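You operate a simulated robot arm through the tools that you are given. There is no shell and no other tool. Be economical: measure what you need, move in short steps, check, and stop when the job is done.

You are at the controls of a simulated two-armed robot. One attempt, no reset.

Task
Turn off the hob knob next to the red switch; make the hob safe.
Fine: red switch off; heat lamp out before the knob guard goes up; lock key lit.
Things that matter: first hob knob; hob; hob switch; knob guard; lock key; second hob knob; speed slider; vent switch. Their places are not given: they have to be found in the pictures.

Only the result counts: the job must be done as asked and must still hold three seconds after the hand-in. Knocking over, shifting, dropping, spilling or breaking anything else fails it.

Robot
Two 7-joint arms with two-finger grippers on one trunk that stands fixed in place. Base frame: the origin is at the foot of the trunk, x ahead of it, y to its left, z up. Readings come in m, degrees, newtons and seconds.
The left shoulder is at [0.05, 0.191, 1.067], the right one opposite. With the tool pointing down near the work surface each hand reaches from about 0.1 to 0.72 m from the base axis, measured 20 degrees to its own side. Payload 2.69 kg a hand.
The TCP of each hand is the grasp point between the finger pads, 0.02 m short of the fingertips. In the tool frame z runs along the fingers and y along their closing line. Largest opening 0.1 m; the body of the gripper starts 0.063 m behind the TCP.
Orientation is told as [roll, pitch, yaw] about the base's x, y, z axes, in that order, counted from this pose: with the fingers straight down and closing along the base's y, the tool's x points along the base's -x, its y along +y and its z along -z.

Tools
- The arms move only by the tool step_arm. It takes "left_targets", "right_targets" or both (then of equal length, played together; a hand with none holds still); each is a list of rows, each an object (a shift or turn left out is 0, a gripper value left out holds the last) with "travel": the shift along the tool's x, y, z in m, a list of three; "turn": the turn, a rotation vector about the tool's x, y, z in degrees, a list of three; "hand": the opening, from 0 (shut) to 1 (fully open). In form: [{"travel": [dx, dy, dz], "turn": [ax, ay, az], "hand": hand}, ...]. A call has 1 to 8 rows; each row shifts and turns the commanded pose from where the row before left it, along the tool's axes as they then stand. Each row takes 0.2 s and may step no farther than 0.05 m and 8.6 degrees from the row before; otherwise, or with a gripper value out of range, the whole call is refused. A pose out of reach is approached as far as the arm can. The call stops where the force on the tool passes 80 N (or 10 N more than at its start, if that is more) or the arm is blocked; 0.2 s more then pass. Each finger travels about 0.153 m/s and halts on what it meets, pressing with about 35 N; the grip force reading is that of the motor and also rises with nothing between the fingers. The clock runs only during rows and for 0.2 s after the last one: add rows that do not move to give the fingers time. It gives the time, the measured TCP pose, the force on the tool (base axes), the opening and the grip force at its end, in the units of the frame above (readings bear some noise), with the torque about the TCP (base axes, N m) and any sound that the robot's microphone picked up.
- Cameras (640 x 400 px; columns grow to the right, rows downward): "scene" is now at [0.1203, -0.0403, 1.2404]; the picture's right is [-0.46, -0.89, 0.00], its down [-0.45, 0.23, -0.86] and it looks along [0.77, -0.40, -0.50] (base axes); focal length 317 px, centre (320, 200). "left" rides on the left gripper at [0.07, 0.019, -0.099] in its tool frame; the picture's right is [-0.26, 0.97, 0.00], its down [-0.75, -0.20, -0.63] and it looks along [-0.61, -0.16, 0.78] (tool axes); focal length 230 px, centre (320, 200). "right" rides on the right gripper at [0.07, -0.019, -0.099] in its tool frame; the picture's right is [0.26, 0.97, 0.00], its down [-0.75, 0.20, -0.63] and it looks along [-0.61, 0.16, 0.78] (tool axes); focal length 230 px, centre (320, 200).
- snapshot(camera): a new picture of that camera. The clock stands still meanwhile.
- lift_body(by): slides the trunk up (or, below 0, down) by that many m; the arms and the scene camera ride with it, the base frame stays. It gives what a move gives, with no picture.
- turn_head(pan, tilt): turns the head with the scene camera to pan (to the left, within 80 degrees either way) and tilt (down, from -29 to 69), counted from straight ahead of the robot. It gives what a move gives.
- pixel_to_xyz(camera, pixels): there is no depth. For up to 12 entries [column, row, z] of the newest picture of that camera ("zoom" is the newest enlarged one), the place [x, y] in the base frame at which the ray of that pixel passes the height z, good to about 0.002 m. The clock stands still meanwhile.
- close_up(camera, box): a new picture of the part [left, top, right, bottom] of that camera's present view, enlarged. The clock stands still meanwhile.
- hand_in(): hands the job in; it is judged then, once.

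Work in short steps. Measure before you move; look again where a grasp or a placing could have gone wrong, and mend it. You have 80 turns and 56 pictures in all, those below and enlarged ones among them. Open the grippers and draw the arms clear of the work before you hand the job in, unless the task says otherwise; then end with one line.

The tools are called after "Request:" as name(argument=value, ...) on one line, values as JSON. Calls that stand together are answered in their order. step_arm: Moves the arms, as the interface text tells. Its arguments: {"type":"object","properties":{"left_targets":{"type":"array","items":{"type":"object","properties":{"travel":{"type":"array","items":{"type":"number"}},"turn":{"type":"array","items":{"type":"number"}},"hand":{"type":"number"}}}},"right_targets":{"type":"array","items":{"type":"object","properties":{"travel":{"type":"array","items":{"type":"number"}},"turn":{"type":"array","items":{"type":"number"}},"hand":{"type":"number"}}}}},"required":[]} The other tools are called the same way: lift_body (by) slides the trunk up or down; turn_head (pan, tilt) turns the head that bears the scene camera; snapshot (camera) takes a picture; pixel_to_xyz (camera, pixels) gives the place at which the rays of pixels pass given heights; close_up (camera, box) takes an enlarged picture of a part of a camera's view; hand_in () hands the job in.

At the start:

```text
time_s: 0.0
left_eef_pos: [0.443, 0.0331, 0.9637]
left_orientation: [0.0, 0.0, 0.0]
left_wrist_force: [-0.1, 0.3, -0.5]
left_ft_torque: [-0.01, -0.05, -0.01]
left_opening: 0.0999
left_grasp_force: 0.1
right_eef_pos: [0.4294, -0.4432, 0.9211]
right_orientation: [0.0, 0.0, 0.0]
right_wrist_force: [-0.4, 0.3, 0.4]
right_ft_torque: [-0.01, 0.01, 0.01]
right_opening: 0.1001
right_grasp_force: 0.0
trunk travel left (down, up): [-0.125, 0.198]
head pan, tilt: [-27.5, 30.2]
```

scene: 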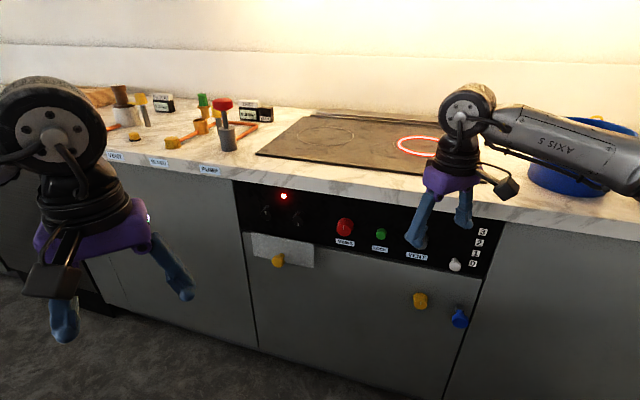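
right: 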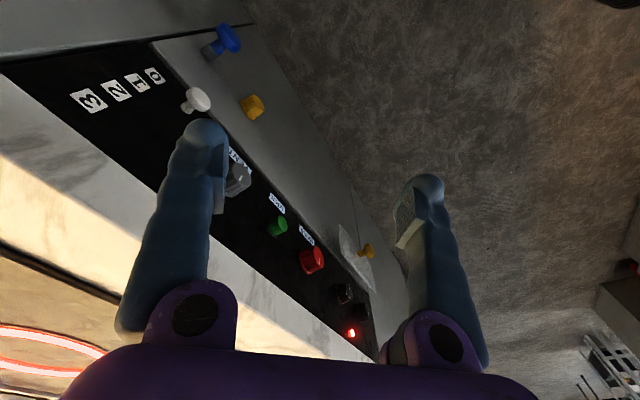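
left: 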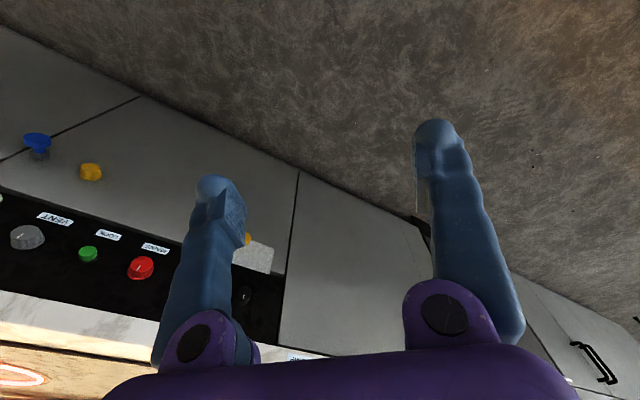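

The panel spans about (235,180)-(500,275) in the scene view; I enlarge it to identify the controls.

Request:
close_up(camera="scene", box=[230, 170, 390, 270])

Request:
close_up(camera="scene", box=[360, 200, 520, 340])

Request:
close_up(camera="scene", box=[80, 80, 300, 190])

```text
4.00 times, centred on (310, 220) of scene
```

zoom: 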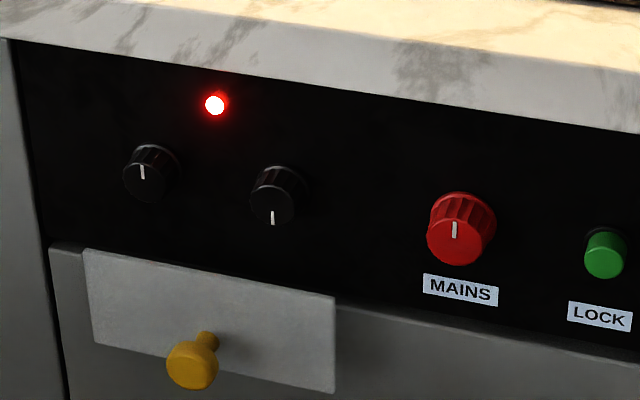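

```text
2.86 times, centred on (440, 270) of scene
```

zoom: 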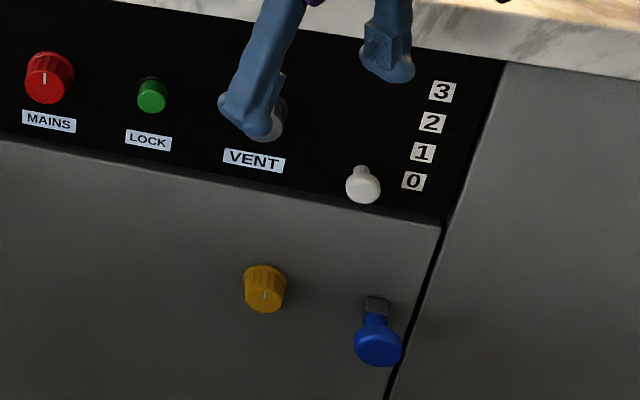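

```text
2.91 times, centred on (190, 135) of scene
```

zoom: 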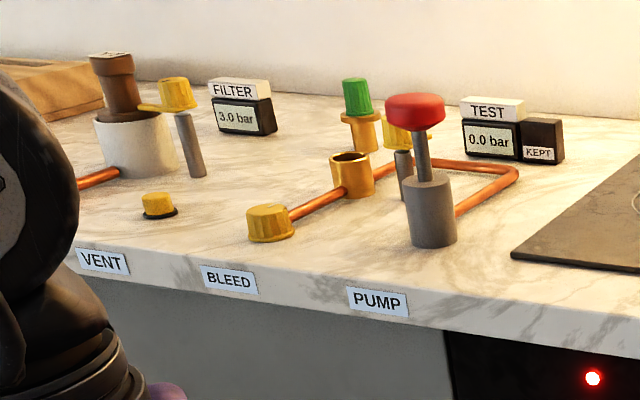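

The second knob at about (298,217) points down, the red MAINS is at (345,227), LOCK at (381,234) and the guard handle at (278,261). I triangulate these from the two cameras.

Request:
pixel_to_xyz(camera="scene", pixels=[[344, 229, 0.7], [344, 229, 0.8], [344, 229, 0.9], [381, 234, 0.7], [381, 234, 0.8], [298, 219, 0.7], [298, 219, 0.8], [278, 261, 0.6], [278, 261, 0.7], [500, 200, 0.9], [250, 180, 0.9], [360, 192, 0.9]])

Request:
pixel_to_xyz(camera="left", pixels=[[143, 264, 0.7], [143, 264, 0.8], [143, 264, 0.9], [88, 252, 0.7], [88, 252, 0.8]])

Request:
pixel_to_xyz(camera="right", pixels=[[312, 262, 0.7], [312, 262, 0.8], [312, 262, 0.9], [275, 227, 0.7], [275, 227, 0.8], [365, 251, 0.6], [365, 251, 0.7]])

```text
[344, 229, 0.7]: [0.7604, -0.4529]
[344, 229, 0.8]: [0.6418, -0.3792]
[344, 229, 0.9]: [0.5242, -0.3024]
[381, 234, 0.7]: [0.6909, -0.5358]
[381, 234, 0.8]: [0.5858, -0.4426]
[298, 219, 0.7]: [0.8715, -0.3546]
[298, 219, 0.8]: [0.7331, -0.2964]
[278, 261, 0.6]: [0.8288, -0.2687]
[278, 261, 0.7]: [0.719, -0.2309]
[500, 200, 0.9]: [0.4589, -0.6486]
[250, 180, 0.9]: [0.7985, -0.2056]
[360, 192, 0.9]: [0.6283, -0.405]
```

```text
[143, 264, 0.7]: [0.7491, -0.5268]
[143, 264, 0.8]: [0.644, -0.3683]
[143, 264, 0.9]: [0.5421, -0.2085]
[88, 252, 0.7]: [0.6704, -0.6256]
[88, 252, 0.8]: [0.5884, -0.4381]
```

```text
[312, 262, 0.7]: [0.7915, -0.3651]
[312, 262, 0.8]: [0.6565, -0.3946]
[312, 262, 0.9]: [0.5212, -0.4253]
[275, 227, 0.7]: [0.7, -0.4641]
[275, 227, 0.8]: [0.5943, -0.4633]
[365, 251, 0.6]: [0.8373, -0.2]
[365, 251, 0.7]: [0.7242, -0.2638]
```

The red tip sits near (0.655,-0.385,0.79), the lock near (0.603,-0.46,0.785), and the counter edge runs at about 52.5°, so the panel's inward direction is at about yaw -37.5°. I turn the right hand to that yaw and start pitching it toward the panel.

Request:
step_arm(right_targets=[{"turn": [0, 0, 7.5]}, {"turn": [0, 0, 7.5]}, {"turn": [0, 0, 7.5]}, {"turn": [0, 0, 7.5]}, {"turn": [0, 0, 7.5]}, {"turn": [0, -8.2, 0]}, {"turn": [0, -8.2, 0]}, {"turn": [0, -8.2, 0]}])

```text
time_s: 1.8
left_eef_pos: [0.4439, 0.0346, 0.9638]
left_orientation: [0.1, 0.0, 0.0]
left_wrist_force: [-0.3, -0.4, -0.2]
left_ft_torque: [0.01, 0.02, 0.02]
left_opening: 0.1
left_grasp_force: 0.1
right_eef_pos: [0.4285, -0.4426, 0.9213]
right_orientation: [0.1, -24.7, -37.6]
right_wrist_force: [0.4, 0.0, 0.3]
right_ft_torque: [-0.01, -0.03, 0.0]
right_opening: 0.0999
right_grasp_force: 0.0
trunk travel left (down, up): [-0.125, 0.198]
head pan, tilt: [-27.5, 30.2]
```

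Yaw is -37.6 and pitch -24.7 as expected; I continue pitching.

Request:
step_arm(right_targets=[{"turn": [0, -8.2, 0], "hand": 0.7}, {"turn": [0, -8.2, 0]}, {"turn": [0, -8.2, 0]}, {"turn": [0, -8.2, 0]}, {"turn": [0, -8.2, 0]}, {"turn": [0, -8.2, 0]}, {"turn": [0, -8.2, 0]}, {"turn": [0, -8.0, 0]}])

Request:
snapshot(camera="scene")

Request:
snapshot(camera="right")

```text
time_s: 3.6
left_eef_pos: [0.4432, 0.0333, 0.962]
left_orientation: [0.0, 0.0, 0.0]
left_wrist_force: [-0.4, -0.3, -0.3]
left_ft_torque: [0.03, 0.01, -0.02]
left_opening: 0.0999
left_grasp_force: 0.0
right_eef_pos: [0.4286, -0.4429, 0.9213]
right_orientation: [0.0, -63.0, -37.6]
right_wrist_force: [-0.1, -0.3, -1.2]
right_ft_torque: [0.01, -0.01, 0.0]
right_opening: 0.07
right_grasp_force: 0.1
right hand out of reach, approached as far as the arm can: row 6, 7, 8
trunk travel left (down, up): [-0.125, 0.198]
head pan, tilt: [-27.5, 30.2]
```

```text
49 pictures are left
```

scene: 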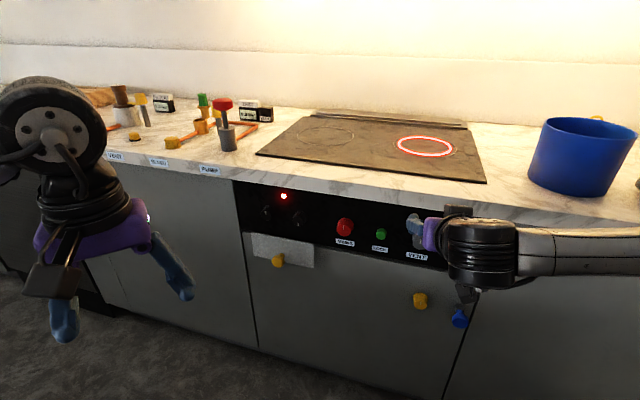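

```text
48 pictures are left
```

right: 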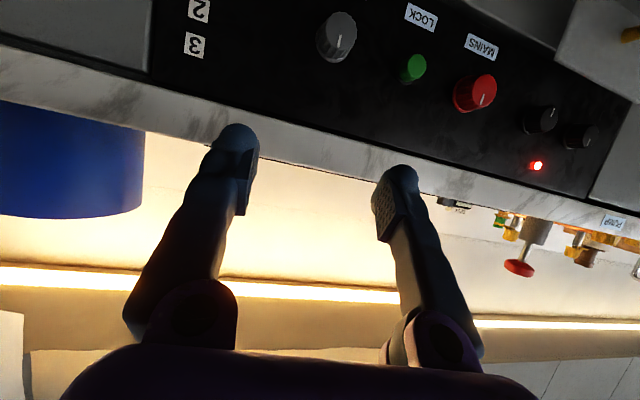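

The right hand reached only pitch -63 because the wrist is too close to the body. I move it left along the panel and down, and draw the left arm away to the left meanwhile.

Request:
step_arm(right_targets=[{"travel": [0.03, 0.03, 0.0]}, {"travel": [0.03, 0.03, 0.0]}, {"travel": [0.03, 0.03, 0.0]}, {"travel": [0.02, 0.03, 0]}, {"travel": [0.0, 0.03, 0]}, {"travel": [0.0, 0.03, 0]}], left_targets=[{"travel": [0.02, 0.045, 0]}, {"travel": [0.02, 0.045, 0]}, {"travel": [0.02, 0.045, 0]}, {"travel": [0.02, 0.045, 0]}, {"travel": [0.02, 0.045, 0]}, {"travel": [0.02, 0.045, 0]}])

Request:
snapshot(camera="right")

```text
time_s: 5.0
left_eef_pos: [0.3235, 0.3042, 0.9638]
left_orientation: [-0.1, 0.0, -0.2]
left_wrist_force: [0.1, 0.3, 1.3]
left_ft_torque: [0.0, 0.01, 0.02]
left_opening: 0.1
left_grasp_force: 0.0
right_eef_pos: [0.4991, -0.2682, 0.8236]
right_orientation: [0.0, -62.8, -37.6]
right_wrist_force: [0.1, 0.9, 0.8]
right_ft_torque: [-0.02, 0.01, 0.02]
right_opening: 0.0704
right_grasp_force: 0.0
trunk travel left (down, up): [-0.125, 0.198]
head pan, tilt: [-27.5, 30.2]
```

```text
47 pictures are left
```

right: 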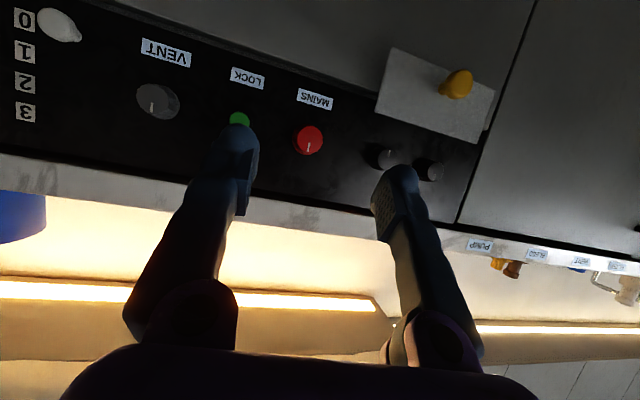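

Pitch is held at -63; now there is room, so I pitch the remaining 27°.

Request:
step_arm(right_targets=[{"turn": [0, -7, 0]}, {"turn": [0, -7, 0]}, {"turn": [0, -7, 0]}, {"turn": [0, -6.2, 0]}])

Request:
snapshot(camera="right")

Request:
snapshot(camera="scene")

```text
time_s: 6.0
left_eef_pos: [0.3245, 0.3038, 0.963]
left_orientation: [0.0, 0.1, 0.1]
left_wrist_force: [0.9, -0.6, -0.4]
left_ft_torque: [-0.03, 0.02, -0.01]
left_opening: 0.1001
left_grasp_force: 0.1
right_eef_pos: [0.5258, -0.2723, 0.8238]
right_orientation: [18.1, -89.9, -55.5]
right_wrist_force: [-0.7, -0.2, 0.8]
right_ft_torque: [0.0, -0.01, 0.03]
right_opening: 0.0699
right_grasp_force: 0.0
right hand out of reach, approached as far as the arm can: row 4
trunk travel left (down, up): [-0.125, 0.198]
head pan, tilt: [-27.5, 30.2]
```

```text
46 pictures are left
```

right: 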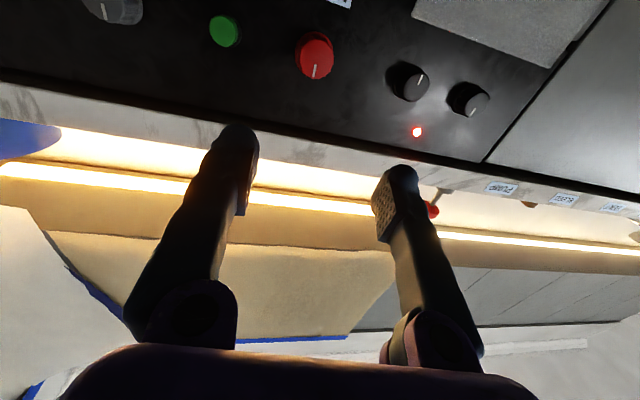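

```text
45 pictures are left
```

scene: 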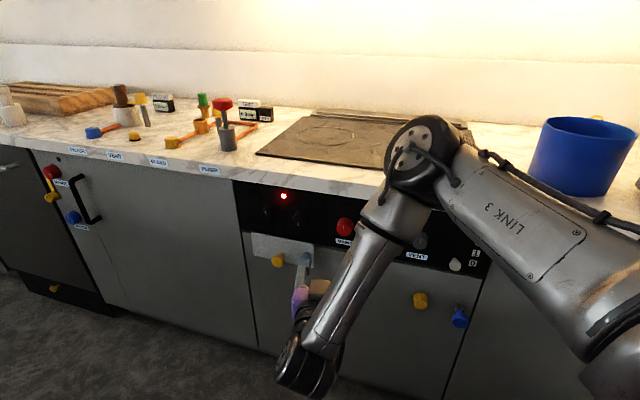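

The hand is horizontal now. I enlarge the knob area in the wrist view (upside down: image right is real left) to read the ticks.

Request:
close_up(camera="right", box=[270, 10, 510, 160])

Request:
pixel_to_xyz(camera="right", pixels=[[315, 62, 0.78], [315, 62, 0.8], [420, 87, 0.78], [420, 87, 0.8], [479, 105, 0.78], [479, 105, 0.8], [225, 31, 0.78], [225, 31, 0.8]])

Request:
pixel_to_xyz(camera="scene", pixels=[[344, 229, 0.78], [344, 229, 0.8], [298, 220, 0.78], [298, 220, 0.8], [265, 214, 0.78], [265, 214, 0.8], [381, 234, 0.78], [381, 234, 0.8]])

```text
2.67 times, centred on (390, 85) of right
```

zoom: 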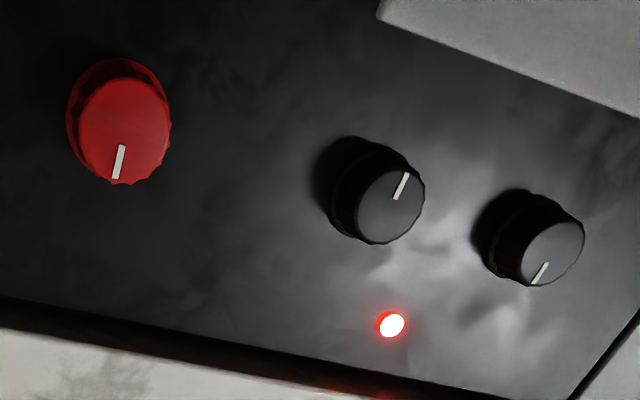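

```text
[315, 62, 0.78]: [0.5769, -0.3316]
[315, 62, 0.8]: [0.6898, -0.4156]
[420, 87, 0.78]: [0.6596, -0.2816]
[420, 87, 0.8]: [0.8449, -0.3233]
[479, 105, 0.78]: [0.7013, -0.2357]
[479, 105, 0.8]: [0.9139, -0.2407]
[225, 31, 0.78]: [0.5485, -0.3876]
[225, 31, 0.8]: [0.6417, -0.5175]
```

```text
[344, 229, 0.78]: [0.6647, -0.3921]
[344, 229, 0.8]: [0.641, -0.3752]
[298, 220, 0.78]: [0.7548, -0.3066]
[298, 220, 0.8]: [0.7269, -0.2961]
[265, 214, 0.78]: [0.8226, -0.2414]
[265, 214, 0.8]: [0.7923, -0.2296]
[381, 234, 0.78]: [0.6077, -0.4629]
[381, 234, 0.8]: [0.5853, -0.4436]
```

Knob 2 points down (on) and knob 1 up (off). For an accurate panel direction I read the counter's lower edge in enlarged scene views.

Request:
close_up(camera="scene", box=[220, 150, 380, 250])

Request:
pixel_to_xyz(camera="zoom", pixels=[[40, 116, 0.87], [600, 201, 0.87]])

Request:
close_up(camera="scene", box=[0, 120, 240, 270])

```text
4.00 times, centred on (300, 200) of scene
```

zoom: 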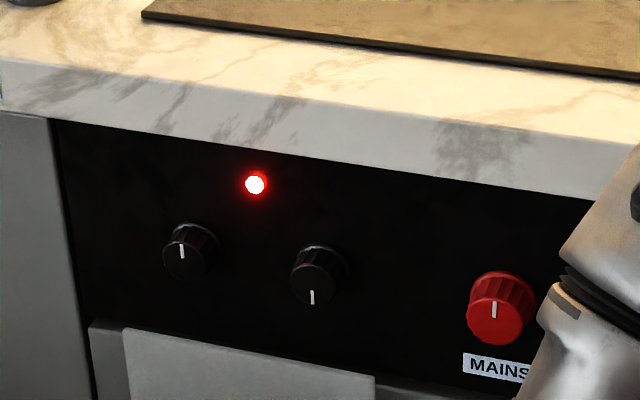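

```text
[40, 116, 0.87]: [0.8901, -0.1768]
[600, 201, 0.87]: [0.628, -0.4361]
```

```text
2.67 times, centred on (120, 195) of scene
```

zoom: 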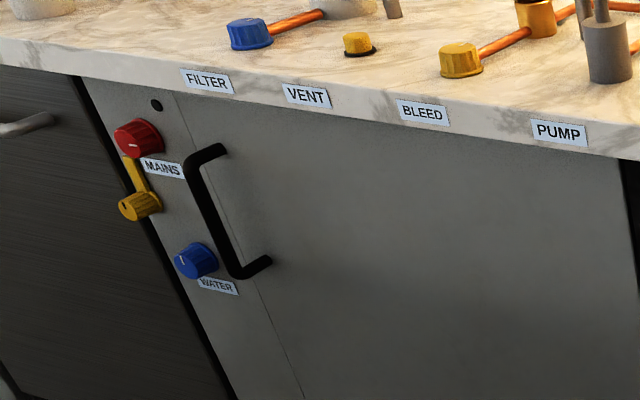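

I convert two far-apart points on the counter's top front edge, in both zooms' spans, to fix the direction.

Request:
pixel_to_xyz(camera="scene", pixels=[[220.5, 165.0, 0.9], [378, 185.7, 0.9], [1.5, 134, 0.9], [230, 178.3, 0.87], [3, 144.8, 0.87], [370, 200.4, 0.87]])

Request:
pixel_to_xyz(camera="zoom", pixels=[[0, 64, 0.87], [600, 156, 0.87], [0, 37, 0.9], [600, 122, 0.9], [185, 72, 0.9]])

```text
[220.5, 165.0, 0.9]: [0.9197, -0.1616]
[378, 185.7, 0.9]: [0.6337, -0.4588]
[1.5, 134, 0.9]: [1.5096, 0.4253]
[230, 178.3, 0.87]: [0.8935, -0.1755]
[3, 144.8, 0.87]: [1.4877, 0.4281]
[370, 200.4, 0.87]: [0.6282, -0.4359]
```

```text
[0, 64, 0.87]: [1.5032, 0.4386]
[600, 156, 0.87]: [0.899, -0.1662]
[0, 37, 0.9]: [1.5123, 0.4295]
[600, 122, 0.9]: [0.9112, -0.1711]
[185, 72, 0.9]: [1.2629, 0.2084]
```

The edge direction is 45.3°, so the panel's inward normal is at yaw -45°. In (n,t) coordinates knob2 is at n=0.738, t=0.311, red at 0.729/0.190, lock at 0.742/0.101, all at z≈0.79. I turn the extra 7.5° and move in front of knob 2.

Request:
step_arm(right_targets=[{"turn": [7.5, 0, 0], "travel": [0.01, 0.02, 0.0]}, {"travel": [0.01, 0.03, 0.02]}, {"travel": [0.01, 0.03, 0.02]}, {"travel": [0.0, 0.03, 0.02]}, {"travel": [0, 0.02, 0.02]}])

Request:
snapshot(camera="right")

```text
time_s: 7.2
left_eef_pos: [0.3239, 0.3036, 0.9636]
left_orientation: [0.0, 0.0, -0.1]
left_wrist_force: [-0.2, 0.0, -0.2]
left_ft_torque: [-0.02, -0.03, -0.04]
left_opening: 0.0999
left_grasp_force: 0.1
right_eef_pos: [0.6719, -0.2328, 0.7939]
right_orientation: [-84.3, -90.0, 39.4]
right_wrist_force: [1.2, 0.7, -0.6]
right_ft_torque: [-0.01, -0.03, 0.0]
right_opening: 0.0699
right_grasp_force: 0.1
trunk travel left (down, up): [-0.125, 0.198]
head pan, tilt: [-27.5, 30.2]
```

```text
41 pictures are left
```

right: 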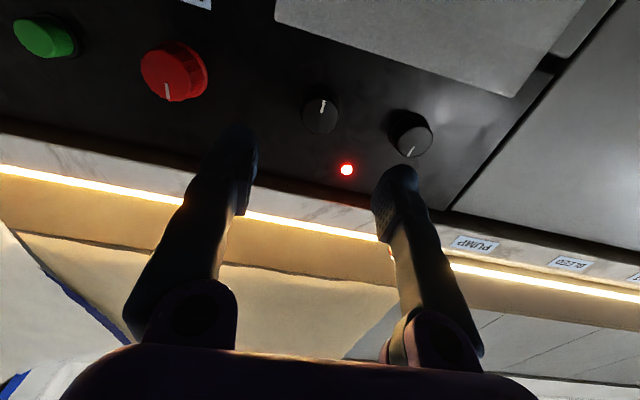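

TCP is at n=0.640, t=0.3105, z=0.794. I triangulate the knobs again from this closer wrist view: knob2 face (320,116), red (168,77), knob1 (415,141).

Request:
pixel_to_xyz(camera="right", pixels=[[320, 116, 0.785], [320, 116, 0.79], [320, 116, 0.795], [168, 77, 0.785], [168, 77, 0.79], [168, 77, 0.795], [415, 141, 0.79], [415, 141, 0.795], [346, 169, 0.83], [346, 169, 0.84]])

Request:
close_up(camera="scene", box=[220, 150, 380, 250])

```text
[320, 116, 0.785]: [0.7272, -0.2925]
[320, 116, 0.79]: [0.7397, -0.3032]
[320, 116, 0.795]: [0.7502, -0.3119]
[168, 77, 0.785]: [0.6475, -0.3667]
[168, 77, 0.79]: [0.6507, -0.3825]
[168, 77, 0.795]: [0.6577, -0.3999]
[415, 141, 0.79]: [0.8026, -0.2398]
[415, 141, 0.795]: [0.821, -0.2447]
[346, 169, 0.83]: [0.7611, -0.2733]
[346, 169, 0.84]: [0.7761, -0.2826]
```

```text
4.00 times, centred on (300, 200) of scene
```

zoom: 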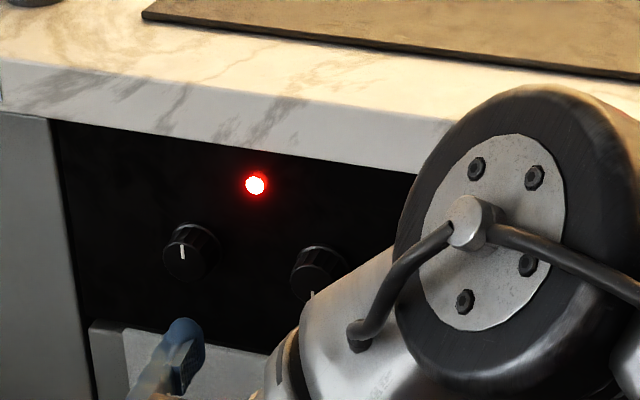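

Knob2's face is confirmed at (0.742,-0.303,0.790). Here, 8 cm clear of it, I test how far the wrist turns about its own axis in one direction.

Request:
step_arm(right_targets=[{"turn": [0, 0, 8.5], "travel": [0.004, 0, 0]}, {"turn": [0, 0, 8.5]}, {"turn": [0, 0, 8.5]}, {"turn": [0, 0, 8.5]}, {"turn": [0, 0, 8.5]}, {"turn": [0, 0, 8.5]}, {"turn": [0, 0, 8.5]}, {"turn": [0, 0, 8.5]}])

Request:
step_arm(right_targets=[{"turn": [0, 0, 8.0]}, {"turn": [0, 0, 7]}, {"turn": [0, 0, 7]}])

Request:
snapshot(camera="right")

```text
time_s: 9.0
left_eef_pos: [0.3244, 0.305, 0.9635]
left_orientation: [0.0, 0.0, 0.0]
left_wrist_force: [-0.8, -0.3, 0.7]
left_ft_torque: [0.0, 0.02, 0.0]
left_opening: 0.1
left_grasp_force: 0.0
right_eef_pos: [0.6729, -0.2345, 0.7892]
right_orientation: [90.0, -21.9, -135.1]
right_wrist_force: [-0.4, 0.4, -0.6]
right_ft_torque: [-0.01, 0.0, 0.03]
right_opening: 0.0701
right_grasp_force: 0.0
trunk travel left (down, up): [-0.125, 0.198]
head pan, tilt: [-27.5, 30.2]
```

```text
time_s: 9.8
left_eef_pos: [0.3248, 0.304, 0.9641]
left_orientation: [0.0, 0.0, 0.0]
left_wrist_force: [0.3, 0.8, 0.8]
left_ft_torque: [0.0, -0.02, 0.02]
left_opening: 0.1
left_grasp_force: 0.0
right_eef_pos: [0.671, -0.2337, 0.7894]
right_orientation: [89.9, 0.1, -135.3]
right_wrist_force: [0.2, 0.2, 0.1]
right_ft_torque: [0.02, 0.0, 0.05]
right_opening: 0.0701
right_grasp_force: 0.0
trunk travel left (down, up): [-0.125, 0.198]
head pan, tilt: [-27.5, 30.2]
```

```text
39 pictures are left
```

right: 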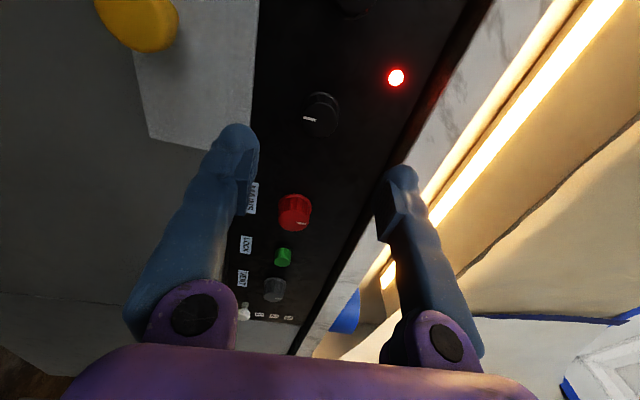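

Turning +90° works; fingers now close vertically. I advance 0.095 m so the fingertips pass about 16 mm beyond knob 2's face.

Request:
step_arm(right_targets=[{"travel": [0, 0, 0.03]}, {"travel": [0, 0, 0.03]}, {"travel": [0, 0, 0.02]}, {"travel": [0, 0, 0.01]}, {"travel": [0, 0, 0.006]}])

Request:
snapshot(camera="right")

```text
time_s: 11.0
left_eef_pos: [0.3243, 0.304, 0.9643]
left_orientation: [0.0, -0.1, 0.0]
left_wrist_force: [-0.2, -1.5, 0.8]
left_ft_torque: [-0.02, -0.02, 0.01]
left_opening: 0.1001
left_grasp_force: 0.2
right_eef_pos: [0.7392, -0.3018, 0.7907]
right_orientation: [90.1, 0.0, -135.0]
right_wrist_force: [-0.2, 0.6, 0.5]
right_ft_torque: [0.02, -0.01, -0.02]
right_opening: 0.0702
right_grasp_force: 0.1
trunk travel left (down, up): [-0.125, 0.198]
head pan, tilt: [-27.5, 30.2]
```

```text
38 pictures are left
```

right: 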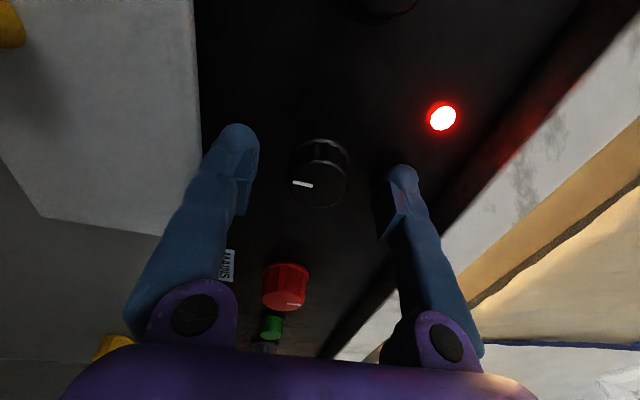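

The knob at (320,175) lies between the fingers. I close on it, with waiting rows.

Request:
step_arm(right_targets=[{"hand": 0.25}, {"hand": 0.15}, {"hand": 0.15}])

```text
time_s: 11.8
left_eef_pos: [0.3238, 0.3038, 0.964]
left_orientation: [0.0, 0.1, -0.1]
left_wrist_force: [0.2, -0.4, 0.3]
left_ft_torque: [0.01, 0.04, -0.04]
left_opening: 0.0998
left_grasp_force: 0.1
right_eef_pos: [0.7397, -0.3012, 0.7898]
right_orientation: [90.1, -0.1, -135.1]
right_wrist_force: [1.9, -1.9, -2.1]
right_ft_torque: [0.0, -0.01, 0.13]
right_opening: 0.0321
right_grasp_force: 45.0
trunk travel left (down, up): [-0.125, 0.198]
head pan, tilt: [-27.5, 30.2]
```

Gripped at 32 mm. I turn it counter-clockwise (−z) a bit and read the torque.

Request:
step_arm(right_targets=[{"turn": [0, 0, -7]}, {"turn": [0, 0, -7]}, {"turn": [0, 0, -7]}])

Request:
snapshot(camera="right")

```text
time_s: 12.6
left_eef_pos: [0.3242, 0.3048, 0.9637]
left_orientation: [0.0, 0.1, 0.1]
left_wrist_force: [-0.8, 1.1, -0.3]
left_ft_torque: [0.0, 0.02, 0.0]
left_opening: 0.1001
left_grasp_force: 0.0
right_eef_pos: [0.7392, -0.3016, 0.7903]
right_orientation: [90.0, -21.1, -135.1]
right_wrist_force: [1.0, 0.2, -1.0]
right_ft_torque: [-0.07, -0.04, -0.09]
right_opening: 0.0321
right_grasp_force: 44.5
trunk travel left (down, up): [-0.125, 0.198]
head pan, tilt: [-27.5, 30.2]
```

```text
37 pictures are left
```

right: 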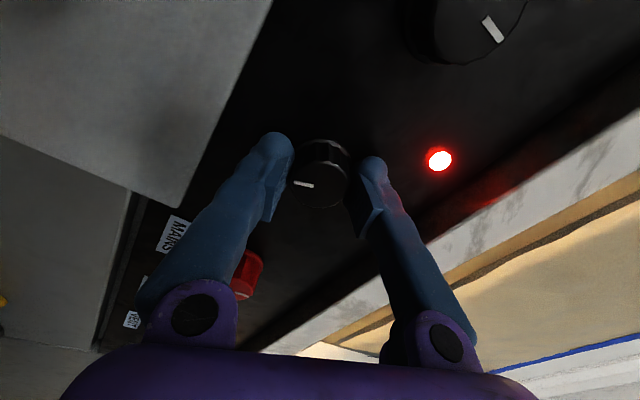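

The knob turns with the fingers at low torque. I continue counter-clockwise in steps toward 180°.

Request:
step_arm(right_targets=[{"turn": [0, 0, -8]}, {"turn": [0, 0, -8]}, {"turn": [0, 0, -8]}, {"turn": [0, 0, -8]}, {"turn": [0, 0, -8]}, {"turn": [0, 0, -8]}, {"turn": [0, 0, -8]}, {"turn": [0, 0, -8]}])

Request:
step_arm(right_targets=[{"turn": [0, 0, -8]}, {"turn": [0, 0, -8]}, {"turn": [0, 0, -8]}, {"turn": [0, 0, -8]}])

Request:
snapshot(camera="right")

```text
time_s: 14.4
left_eef_pos: [0.3255, 0.3026, 0.9629]
left_orientation: [-0.1, 0.0, 0.1]
left_wrist_force: [0.3, 0.3, 0.8]
left_ft_torque: [0.01, 0.0, -0.02]
left_opening: 0.0998
left_grasp_force: 0.0
right_eef_pos: [0.7404, -0.3012, 0.7904]
right_orientation: [90.3, -85.2, -135.3]
right_wrist_force: [-1.5, -0.8, -1.7]
right_ft_torque: [-0.12, -0.13, -0.17]
right_opening: 0.0324
right_grasp_force: 45.2
trunk travel left (down, up): [-0.125, 0.198]
head pan, tilt: [-27.5, 30.2]
```

```text
time_s: 15.4
left_eef_pos: [0.3241, 0.3035, 0.9631]
left_orientation: [-0.1, 0.0, 0.0]
left_wrist_force: [0.1, 0.2, 0.0]
left_ft_torque: [0.03, 0.0, -0.01]
left_opening: 0.1
left_grasp_force: 0.1
right_eef_pos: [0.7388, -0.3014, 0.7895]
right_orientation: [-90.0, -62.9, 44.8]
right_wrist_force: [-2.0, -0.9, -3.1]
right_ft_torque: [0.03, 0.05, 0.04]
right_opening: 0.0321
right_grasp_force: 45.2
trunk travel left (down, up): [-0.125, 0.198]
head pan, tilt: [-27.5, 30.2]
```

```text
36 pictures are left
```

right: 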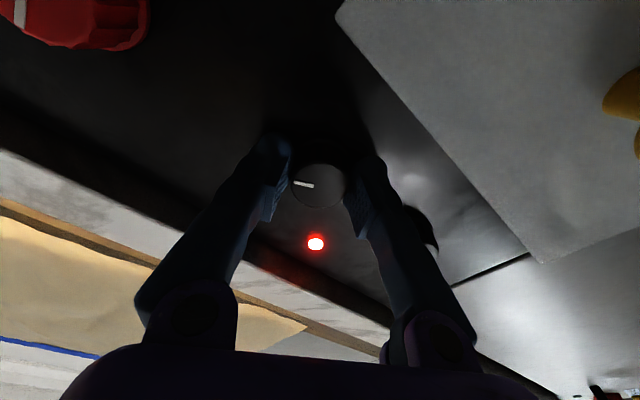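

117° turned, knob following. 63° more.

Request:
step_arm(right_targets=[{"turn": [0, 0, -8]}, {"turn": [0, 0, -8]}, {"turn": [0, 0, -8]}, {"turn": [0, 0, -8]}, {"turn": [0, 0, -8]}, {"turn": [0, 0, -8]}, {"turn": [0, 0, -8]}, {"turn": [0, 0, -7]}])

Request:
snapshot(camera="right")

Request:
close_up(camera="scene", box=[220, 130, 460, 280])

```text
time_s: 17.2
left_eef_pos: [0.3262, 0.3042, 0.9632]
left_orientation: [0.0, 0.0, 0.0]
left_wrist_force: [0.1, -0.2, -1.0]
left_ft_torque: [-0.03, 0.01, -0.02]
left_opening: 0.0998
left_grasp_force: 0.1
right_eef_pos: [0.7391, -0.3014, 0.7903]
right_orientation: [-90.0, 0.1, 45.0]
right_wrist_force: [4.8, -1.1, -0.7]
right_ft_torque: [0.06, -0.08, 0.11]
right_opening: 0.0319
right_grasp_force: 44.8
trunk travel left (down, up): [-0.125, 0.198]
head pan, tilt: [-27.5, 30.2]
```

```text
35 pictures are left
```

right: 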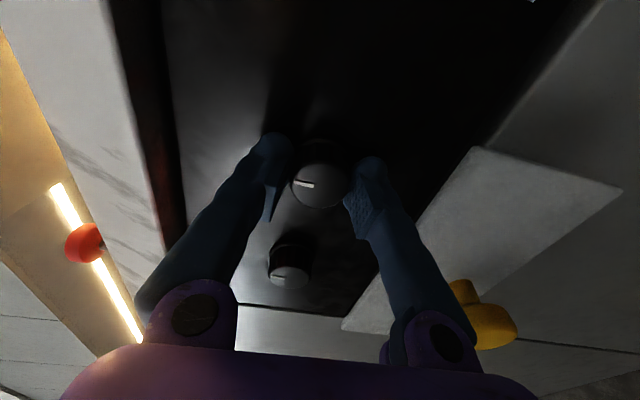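

```text
2.67 times, centred on (340, 205) of scene
```

zoom: 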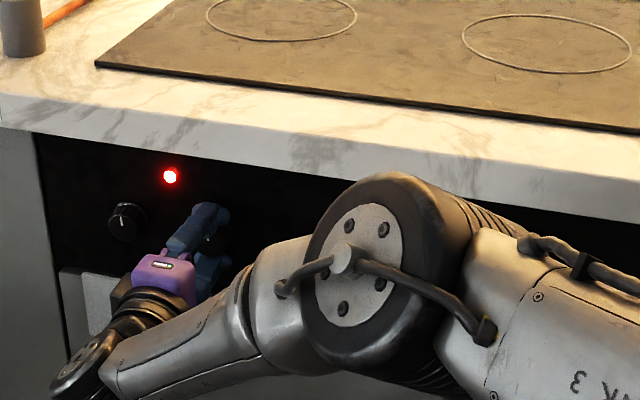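

The tick is up like knob 1's and the ring has stopped glowing; the heat lamp is still lit. I release and back off.

Request:
step_arm(right_targets=[{"hand": 0.7}, {"hand": 0.7}, {"travel": [0, 0, -0.03]}, {"travel": [0, 0, -0.04]}, {"travel": [0, 0, -0.03]}])

Request:
snapshot(camera="right")

```text
time_s: 18.4
left_eef_pos: [0.3234, 0.3036, 0.9634]
left_orientation: [0.0, 0.0, 0.0]
left_wrist_force: [-0.4, 0.3, -0.8]
left_ft_torque: [0.03, -0.02, -0.04]
left_opening: 0.1
left_grasp_force: 0.1
right_eef_pos: [0.6695, -0.2303, 0.7907]
right_orientation: [-90.2, 0.0, 45.0]
right_wrist_force: [-0.1, 0.3, -0.6]
right_ft_torque: [0.04, -0.02, 0.01]
right_opening: 0.0701
right_grasp_force: 0.0
trunk travel left (down, up): [-0.125, 0.198]
head pan, tilt: [-27.5, 30.2]
```

```text
33 pictures are left
```

right: 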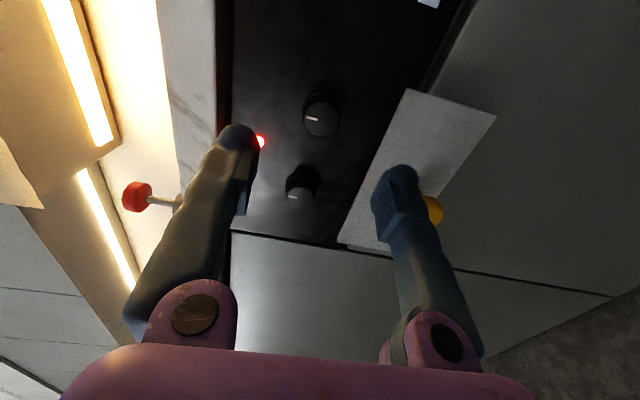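

Now to the red switch (t=0.190, n=0.729): I move right 0.12 m along tool +x, then turn the wrist back to neutral, giving ±90° to try.

Request:
step_arm(right_targets=[{"travel": [0.04, 0, 0]}, {"travel": [0.04, 0, 0]}, {"travel": [0.04, 0, 0]}, {"turn": [0, 0, 8.5]}, {"turn": [0, 0, 8.5]}, {"turn": [0, 0, 8.5]}, {"turn": [0, 0, 8.5]}, {"turn": [0, 0, 8.5]}])

Request:
step_arm(right_targets=[{"turn": [0, 0, 8.5]}, {"turn": [0, 0, 8.5]}, {"turn": [0, 0, 8.5]}, {"turn": [0, 0, 8.5]}, {"turn": [0, 0, 8.5]}, {"turn": [0, 0, 5]}])

Request:
snapshot(camera="right")

```text
time_s: 20.2
left_eef_pos: [0.3244, 0.3038, 0.9636]
left_orientation: [0.0, -0.1, 0.0]
left_wrist_force: [0.3, -0.4, -0.4]
left_ft_torque: [0.02, 0.02, -0.03]
left_opening: 0.1001
left_grasp_force: 0.0
right_eef_pos: [0.5842, -0.3154, 0.7909]
right_orientation: [-89.9, -42.6, 45.0]
right_wrist_force: [-0.1, 0.7, -0.2]
right_ft_torque: [-0.01, 0.02, 0.02]
right_opening: 0.07
right_grasp_force: 0.1
trunk travel left (down, up): [-0.125, 0.198]
head pan, tilt: [-27.5, 30.2]
```

```text
time_s: 21.6
left_eef_pos: [0.3248, 0.3035, 0.9633]
left_orientation: [0.1, 0.1, 0.1]
left_wrist_force: [0.0, 0.3, 0.5]
left_ft_torque: [-0.01, -0.01, 0.01]
left_opening: 0.0998
left_grasp_force: 0.0
right_eef_pos: [0.5847, -0.3141, 0.7893]
right_orientation: [102.3, -89.7, -147.3]
right_wrist_force: [0.3, 0.5, 0.4]
right_ft_torque: [-0.03, 0.04, -0.01]
right_opening: 0.0699
right_grasp_force: 0.1
trunk travel left (down, up): [-0.125, 0.198]
head pan, tilt: [-27.5, 30.2]
```

```text
32 pictures are left
```

right: 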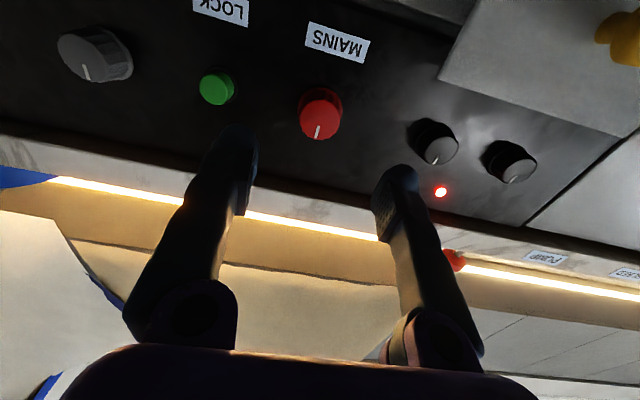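

The red switch sits centered at (320,115), and TCP is n=0.636, t=0.191. I advance 0.09 m and grip it.

Request:
step_arm(right_targets=[{"travel": [0, 0, 0.03]}, {"travel": [0, 0, 0.03]}, {"travel": [0, 0, 0.02]}, {"travel": [0, 0, 0.009]}, {"hand": 0.35}, {"hand": 0.25}, {"hand": 0.25}])

Request:
snapshot(camera="right")

```text
time_s: 23.2
left_eef_pos: [0.3253, 0.3027, 0.9643]
left_orientation: [0.0, 0.0, 0.0]
left_wrist_force: [0.2, 0.6, -0.2]
left_ft_torque: [0.0, 0.01, -0.02]
left_opening: 0.1
left_grasp_force: 0.1
right_eef_pos: [0.6474, -0.3788, 0.7897]
right_orientation: [-177.3, -90.1, 132.0]
right_wrist_force: [0.2, -3.0, 0.1]
right_ft_torque: [0.0, 0.0, -0.02]
right_opening: 0.0367
right_grasp_force: 44.8
trunk travel left (down, up): [-0.125, 0.198]
head pan, tilt: [-27.5, 30.2]
```

```text
31 pictures are left
```

right: 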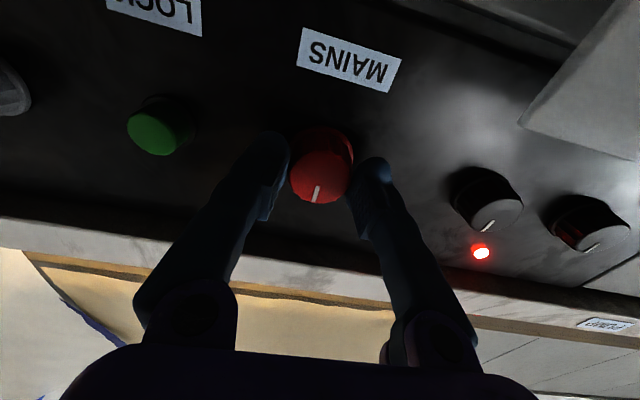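

Gripped at 37 mm, tick up. I try counter-clockwise 21° and watch the torque.

Request:
step_arm(right_targets=[{"turn": [0, 0, -7]}, {"turn": [0, 0, -7]}, {"turn": [0, 0, -7]}])

Request:
snapshot(camera="right")

```text
time_s: 24.0
left_eef_pos: [0.3241, 0.3037, 0.9641]
left_orientation: [0.1, 0.0, 0.0]
left_wrist_force: [-0.3, -0.2, -0.2]
left_ft_torque: [-0.03, -0.03, -0.02]
left_opening: 0.1001
left_grasp_force: 0.0
right_eef_pos: [0.6483, -0.3779, 0.7895]
right_orientation: [-90.2, -69.0, 44.9]
right_wrist_force: [0.8, -3.6, -1.2]
right_ft_torque: [0.7, -0.62, -0.05]
right_opening: 0.0365
right_grasp_force: 45.0
trunk travel left (down, up): [-0.125, 0.198]
head pan, tilt: [-27.5, 30.2]
```

```text
30 pictures are left
```

right: 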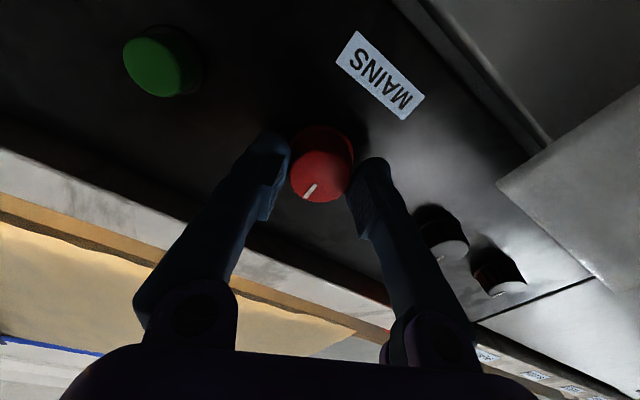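

The torque of 0.9 N m and the tick slipping in the fingers mean it's stopped in that direction. I turn clockwise instead.

Request:
step_arm(right_targets=[{"turn": [0, 0, 8]}, {"turn": [0, 0, 8]}, {"turn": [0, 0, 8]}, {"turn": [0, 0, 8]}, {"turn": [0, 0, 8]}])

Request:
snapshot(camera="right")

```text
time_s: 25.2
left_eef_pos: [0.3249, 0.3034, 0.9633]
left_orientation: [-0.1, 0.0, 0.0]
left_wrist_force: [-0.1, 1.0, -0.3]
left_ft_torque: [0.01, -0.01, 0.01]
left_opening: 0.1001
left_grasp_force: 0.0
right_eef_pos: [0.6454, -0.3797, 0.7903]
right_orientation: [90.2, -70.8, -135.2]
right_wrist_force: [2.9, -3.2, 2.3]
right_ft_torque: [0.0, -0.01, 0.04]
right_opening: 0.0366
right_grasp_force: 44.9
trunk travel left (down, up): [-0.125, 0.198]
head pan, tilt: [-27.5, 30.2]
```

```text
29 pictures are left
```

right: 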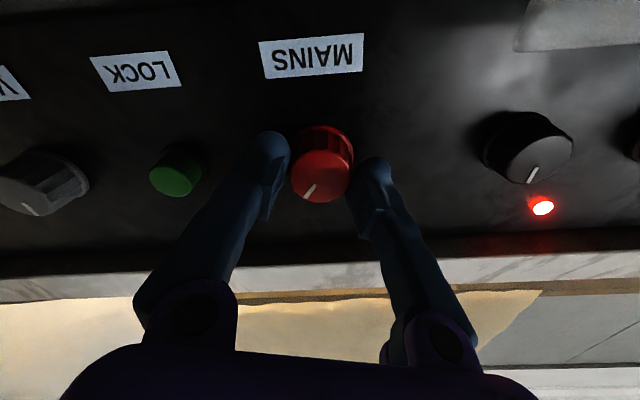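

Clockwise it follows freely (about 40° now, torque ~0). I continue.

Request:
step_arm(right_targets=[{"turn": [0, 0, 8]}, {"turn": [0, 0, 8]}, {"turn": [0, 0, 8]}, {"turn": [0, 0, 8]}, {"turn": [0, 0, 8]}, {"turn": [0, 0, 8]}, {"turn": [0, 0, 5]}])

Request:
snapshot(camera="right")

```text
time_s: 26.8
left_eef_pos: [0.3247, 0.3025, 0.9628]
left_orientation: [0.0, 0.0, 0.1]
left_wrist_force: [-0.4, 0.2, -0.4]
left_ft_torque: [-0.01, 0.03, 0.01]
left_opening: 0.1003
left_grasp_force: 0.1
right_eef_pos: [0.6464, -0.3785, 0.79]
right_orientation: [90.0, -17.8, -135.1]
right_wrist_force: [2.1, -4.8, 1.0]
right_ft_torque: [-0.35, 0.27, -0.22]
right_opening: 0.0363
right_grasp_force: 45.1
trunk travel left (down, up): [-0.125, 0.198]
head pan, tilt: [-27.5, 30.2]
```

```text
28 pictures are left
```

right: 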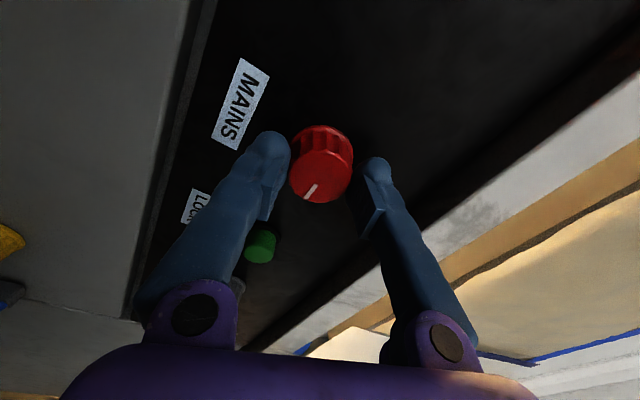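

About 93° turned and a counter-torque of 0.44 N m shows, likely the end stop. One more small turn confirms it.

Request:
step_arm(right_targets=[{"turn": [0, 0, 6]}, {"turn": [0, 0, 6]}])

Request:
snapshot(camera="right")

```text
time_s: 27.4
left_eef_pos: [0.3244, 0.3033, 0.963]
left_orientation: [-0.1, -0.1, 0.0]
left_wrist_force: [0.0, -1.0, -0.1]
left_ft_torque: [-0.03, 0.0, 0.05]
left_opening: 0.1002
left_grasp_force: 0.1
right_eef_pos: [0.6465, -0.3777, 0.7898]
right_orientation: [89.9, -6.0, -135.0]
right_wrist_force: [2.6, -2.4, 0.0]
right_ft_torque: [-0.72, 0.68, 0.1]
right_opening: 0.0367
right_grasp_force: 45.0
trunk travel left (down, up): [-0.125, 0.198]
head pan, tilt: [-27.5, 30.2]
```

```text
27 pictures are left
```

right: 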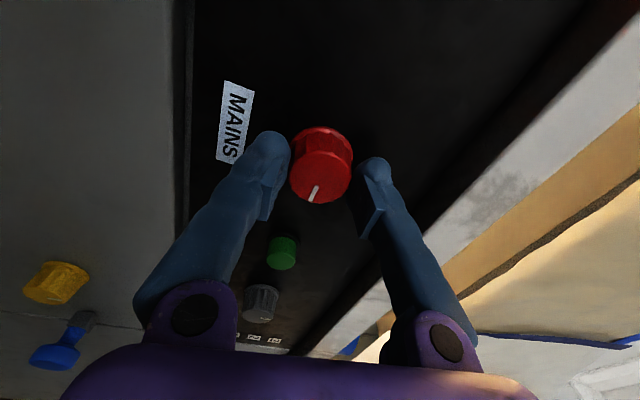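

It's at the end stop (0.99 N m, slipping), tick pointing right. I release, back off and look at the lamp.

Request:
step_arm(right_targets=[{"hand": 0.7}, {"hand": 0.7}, {"travel": [0, 0, -0.03]}, {"travel": [0, 0, -0.04]}, {"travel": [0, 0, -0.02]}])

Request:
snapshot(camera="scene")

Request:
snapshot(camera="right")

```text
time_s: 28.6
left_eef_pos: [0.3247, 0.3044, 0.9646]
left_orientation: [0.1, 0.0, 0.0]
left_wrist_force: [0.7, 0.1, 0.0]
left_ft_torque: [-0.01, 0.05, 0.01]
left_opening: 0.1001
left_grasp_force: 0.1
right_eef_pos: [0.5832, -0.3144, 0.7896]
right_orientation: [90.1, -6.0, -135.1]
right_wrist_force: [0.0, -1.0, -0.2]
right_ft_torque: [-0.02, 0.02, 0.02]
right_opening: 0.0699
right_grasp_force: 0.1
trunk travel left (down, up): [-0.125, 0.198]
head pan, tilt: [-27.5, 30.2]
```

```text
26 pictures are left
```

scene: 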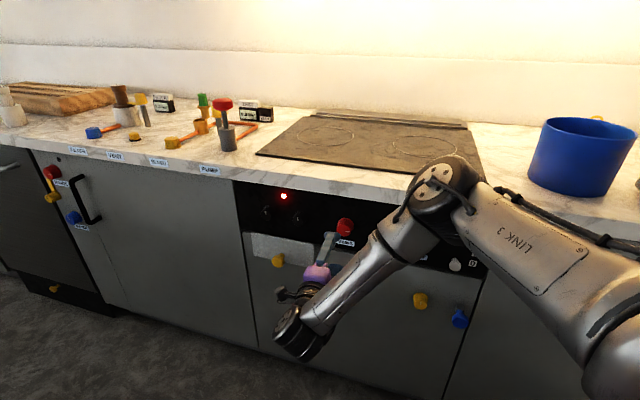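

```text
25 pictures are left
```

right: 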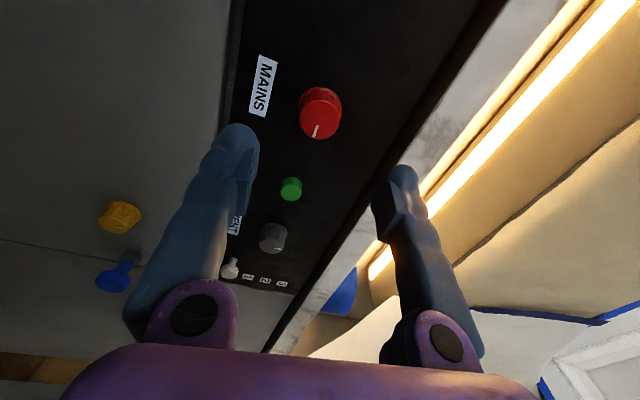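

The ring is out, MAINS turned right (off), and the lamp at (283,196) is still lit from residual heat. While it cools I move in front of the guard handle (tool +x is now left, +y up).

Request:
step_arm(right_targets=[{"turn": [0, 0, 6], "travel": [0, 0, -0.02]}, {"travel": [0.035, -0.02, 0]}, {"travel": [0.035, -0.02, 0]}, {"travel": [0.035, -0.02, 0]}, {"travel": [0.035, -0.02, 0]}, {"travel": [0.03, -0.02, 0]}, {"travel": [0, -0.02, 0]}])

Request:
snapshot(camera="right")

Request:
snapshot(camera="scene")

```text
time_s: 30.2
left_eef_pos: [0.3246, 0.303, 0.9636]
left_orientation: [0.0, -0.1, 0.0]
left_wrist_force: [-0.1, 0.9, 0.5]
left_ft_torque: [0.0, -0.01, -0.01]
left_opening: 0.1
left_grasp_force: 0.1
right_eef_pos: [0.6799, -0.1882, 0.6898]
right_orientation: [90.0, -0.1, -134.9]
right_wrist_force: [-0.9, 0.6, 0.2]
right_ft_torque: [0.0, 0.02, 0.01]
right_opening: 0.0699
right_grasp_force: 0.1
right hand out of reach, approached as far as the arm can: row 6, 7
trunk travel left (down, up): [-0.125, 0.198]
head pan, tilt: [-27.5, 30.2]
```

```text
24 pictures are left
```

right: 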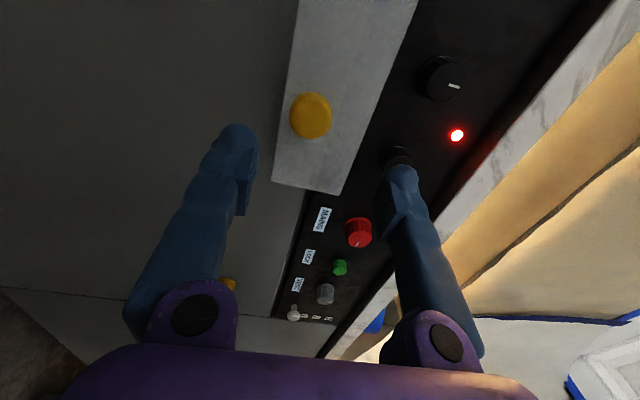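

```text
23 pictures are left
```

scene: 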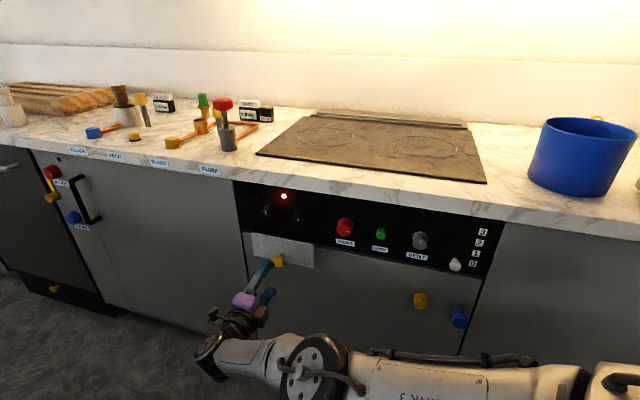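

The handle shows at (310,115) in the wrist view and (278,261) in the scene; the arm's reach stopped at z=0.69. I triangulate the handle and read the lamp (still lit).

Request:
pixel_to_xyz(camera="right", pixels=[[311, 116, 0.67], [311, 116, 0.68], [311, 116, 0.69], [345, 180, 0.72], [345, 180, 0.74]])

Request:
pixel_to_xyz(camera="scene", pixels=[[278, 261, 0.66], [278, 261, 0.67], [278, 261, 0.68], [314, 246, 0.72], [314, 246, 0.74], [314, 269, 0.68], [314, 269, 0.65]])

Request:
lift_body(by=-0.07)

```text
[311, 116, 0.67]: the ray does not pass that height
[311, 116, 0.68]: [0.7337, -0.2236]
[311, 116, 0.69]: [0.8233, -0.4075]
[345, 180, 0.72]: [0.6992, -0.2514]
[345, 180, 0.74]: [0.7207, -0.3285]
```

```text
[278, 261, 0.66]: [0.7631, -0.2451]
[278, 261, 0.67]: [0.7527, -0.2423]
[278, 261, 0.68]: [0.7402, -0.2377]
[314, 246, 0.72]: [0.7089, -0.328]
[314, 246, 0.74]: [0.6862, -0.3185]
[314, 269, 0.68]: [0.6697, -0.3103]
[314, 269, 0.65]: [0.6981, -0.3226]
```

```text
time_s: 31.3
left_eef_pos: [0.3237, 0.3042, 0.8941]
left_orientation: [-0.1, 0.0, 0.0]
left_wrist_force: [0.5, 1.0, -0.1]
left_ft_torque: [0.02, 0.0, 0.01]
left_opening: 0.0998
left_grasp_force: 0.1
right_eef_pos: [0.6799, -0.1876, 0.6208]
right_orientation: [89.9, 0.0, -135.0]
right_wrist_force: [0.3, 0.7, 0.0]
right_ft_torque: [0.01, -0.02, -0.02]
right_opening: 0.07
right_grasp_force: 0.1
trunk travel left (down, up): [-0.055, 0.268]
head pan, tilt: [-27.5, 30.2]
```

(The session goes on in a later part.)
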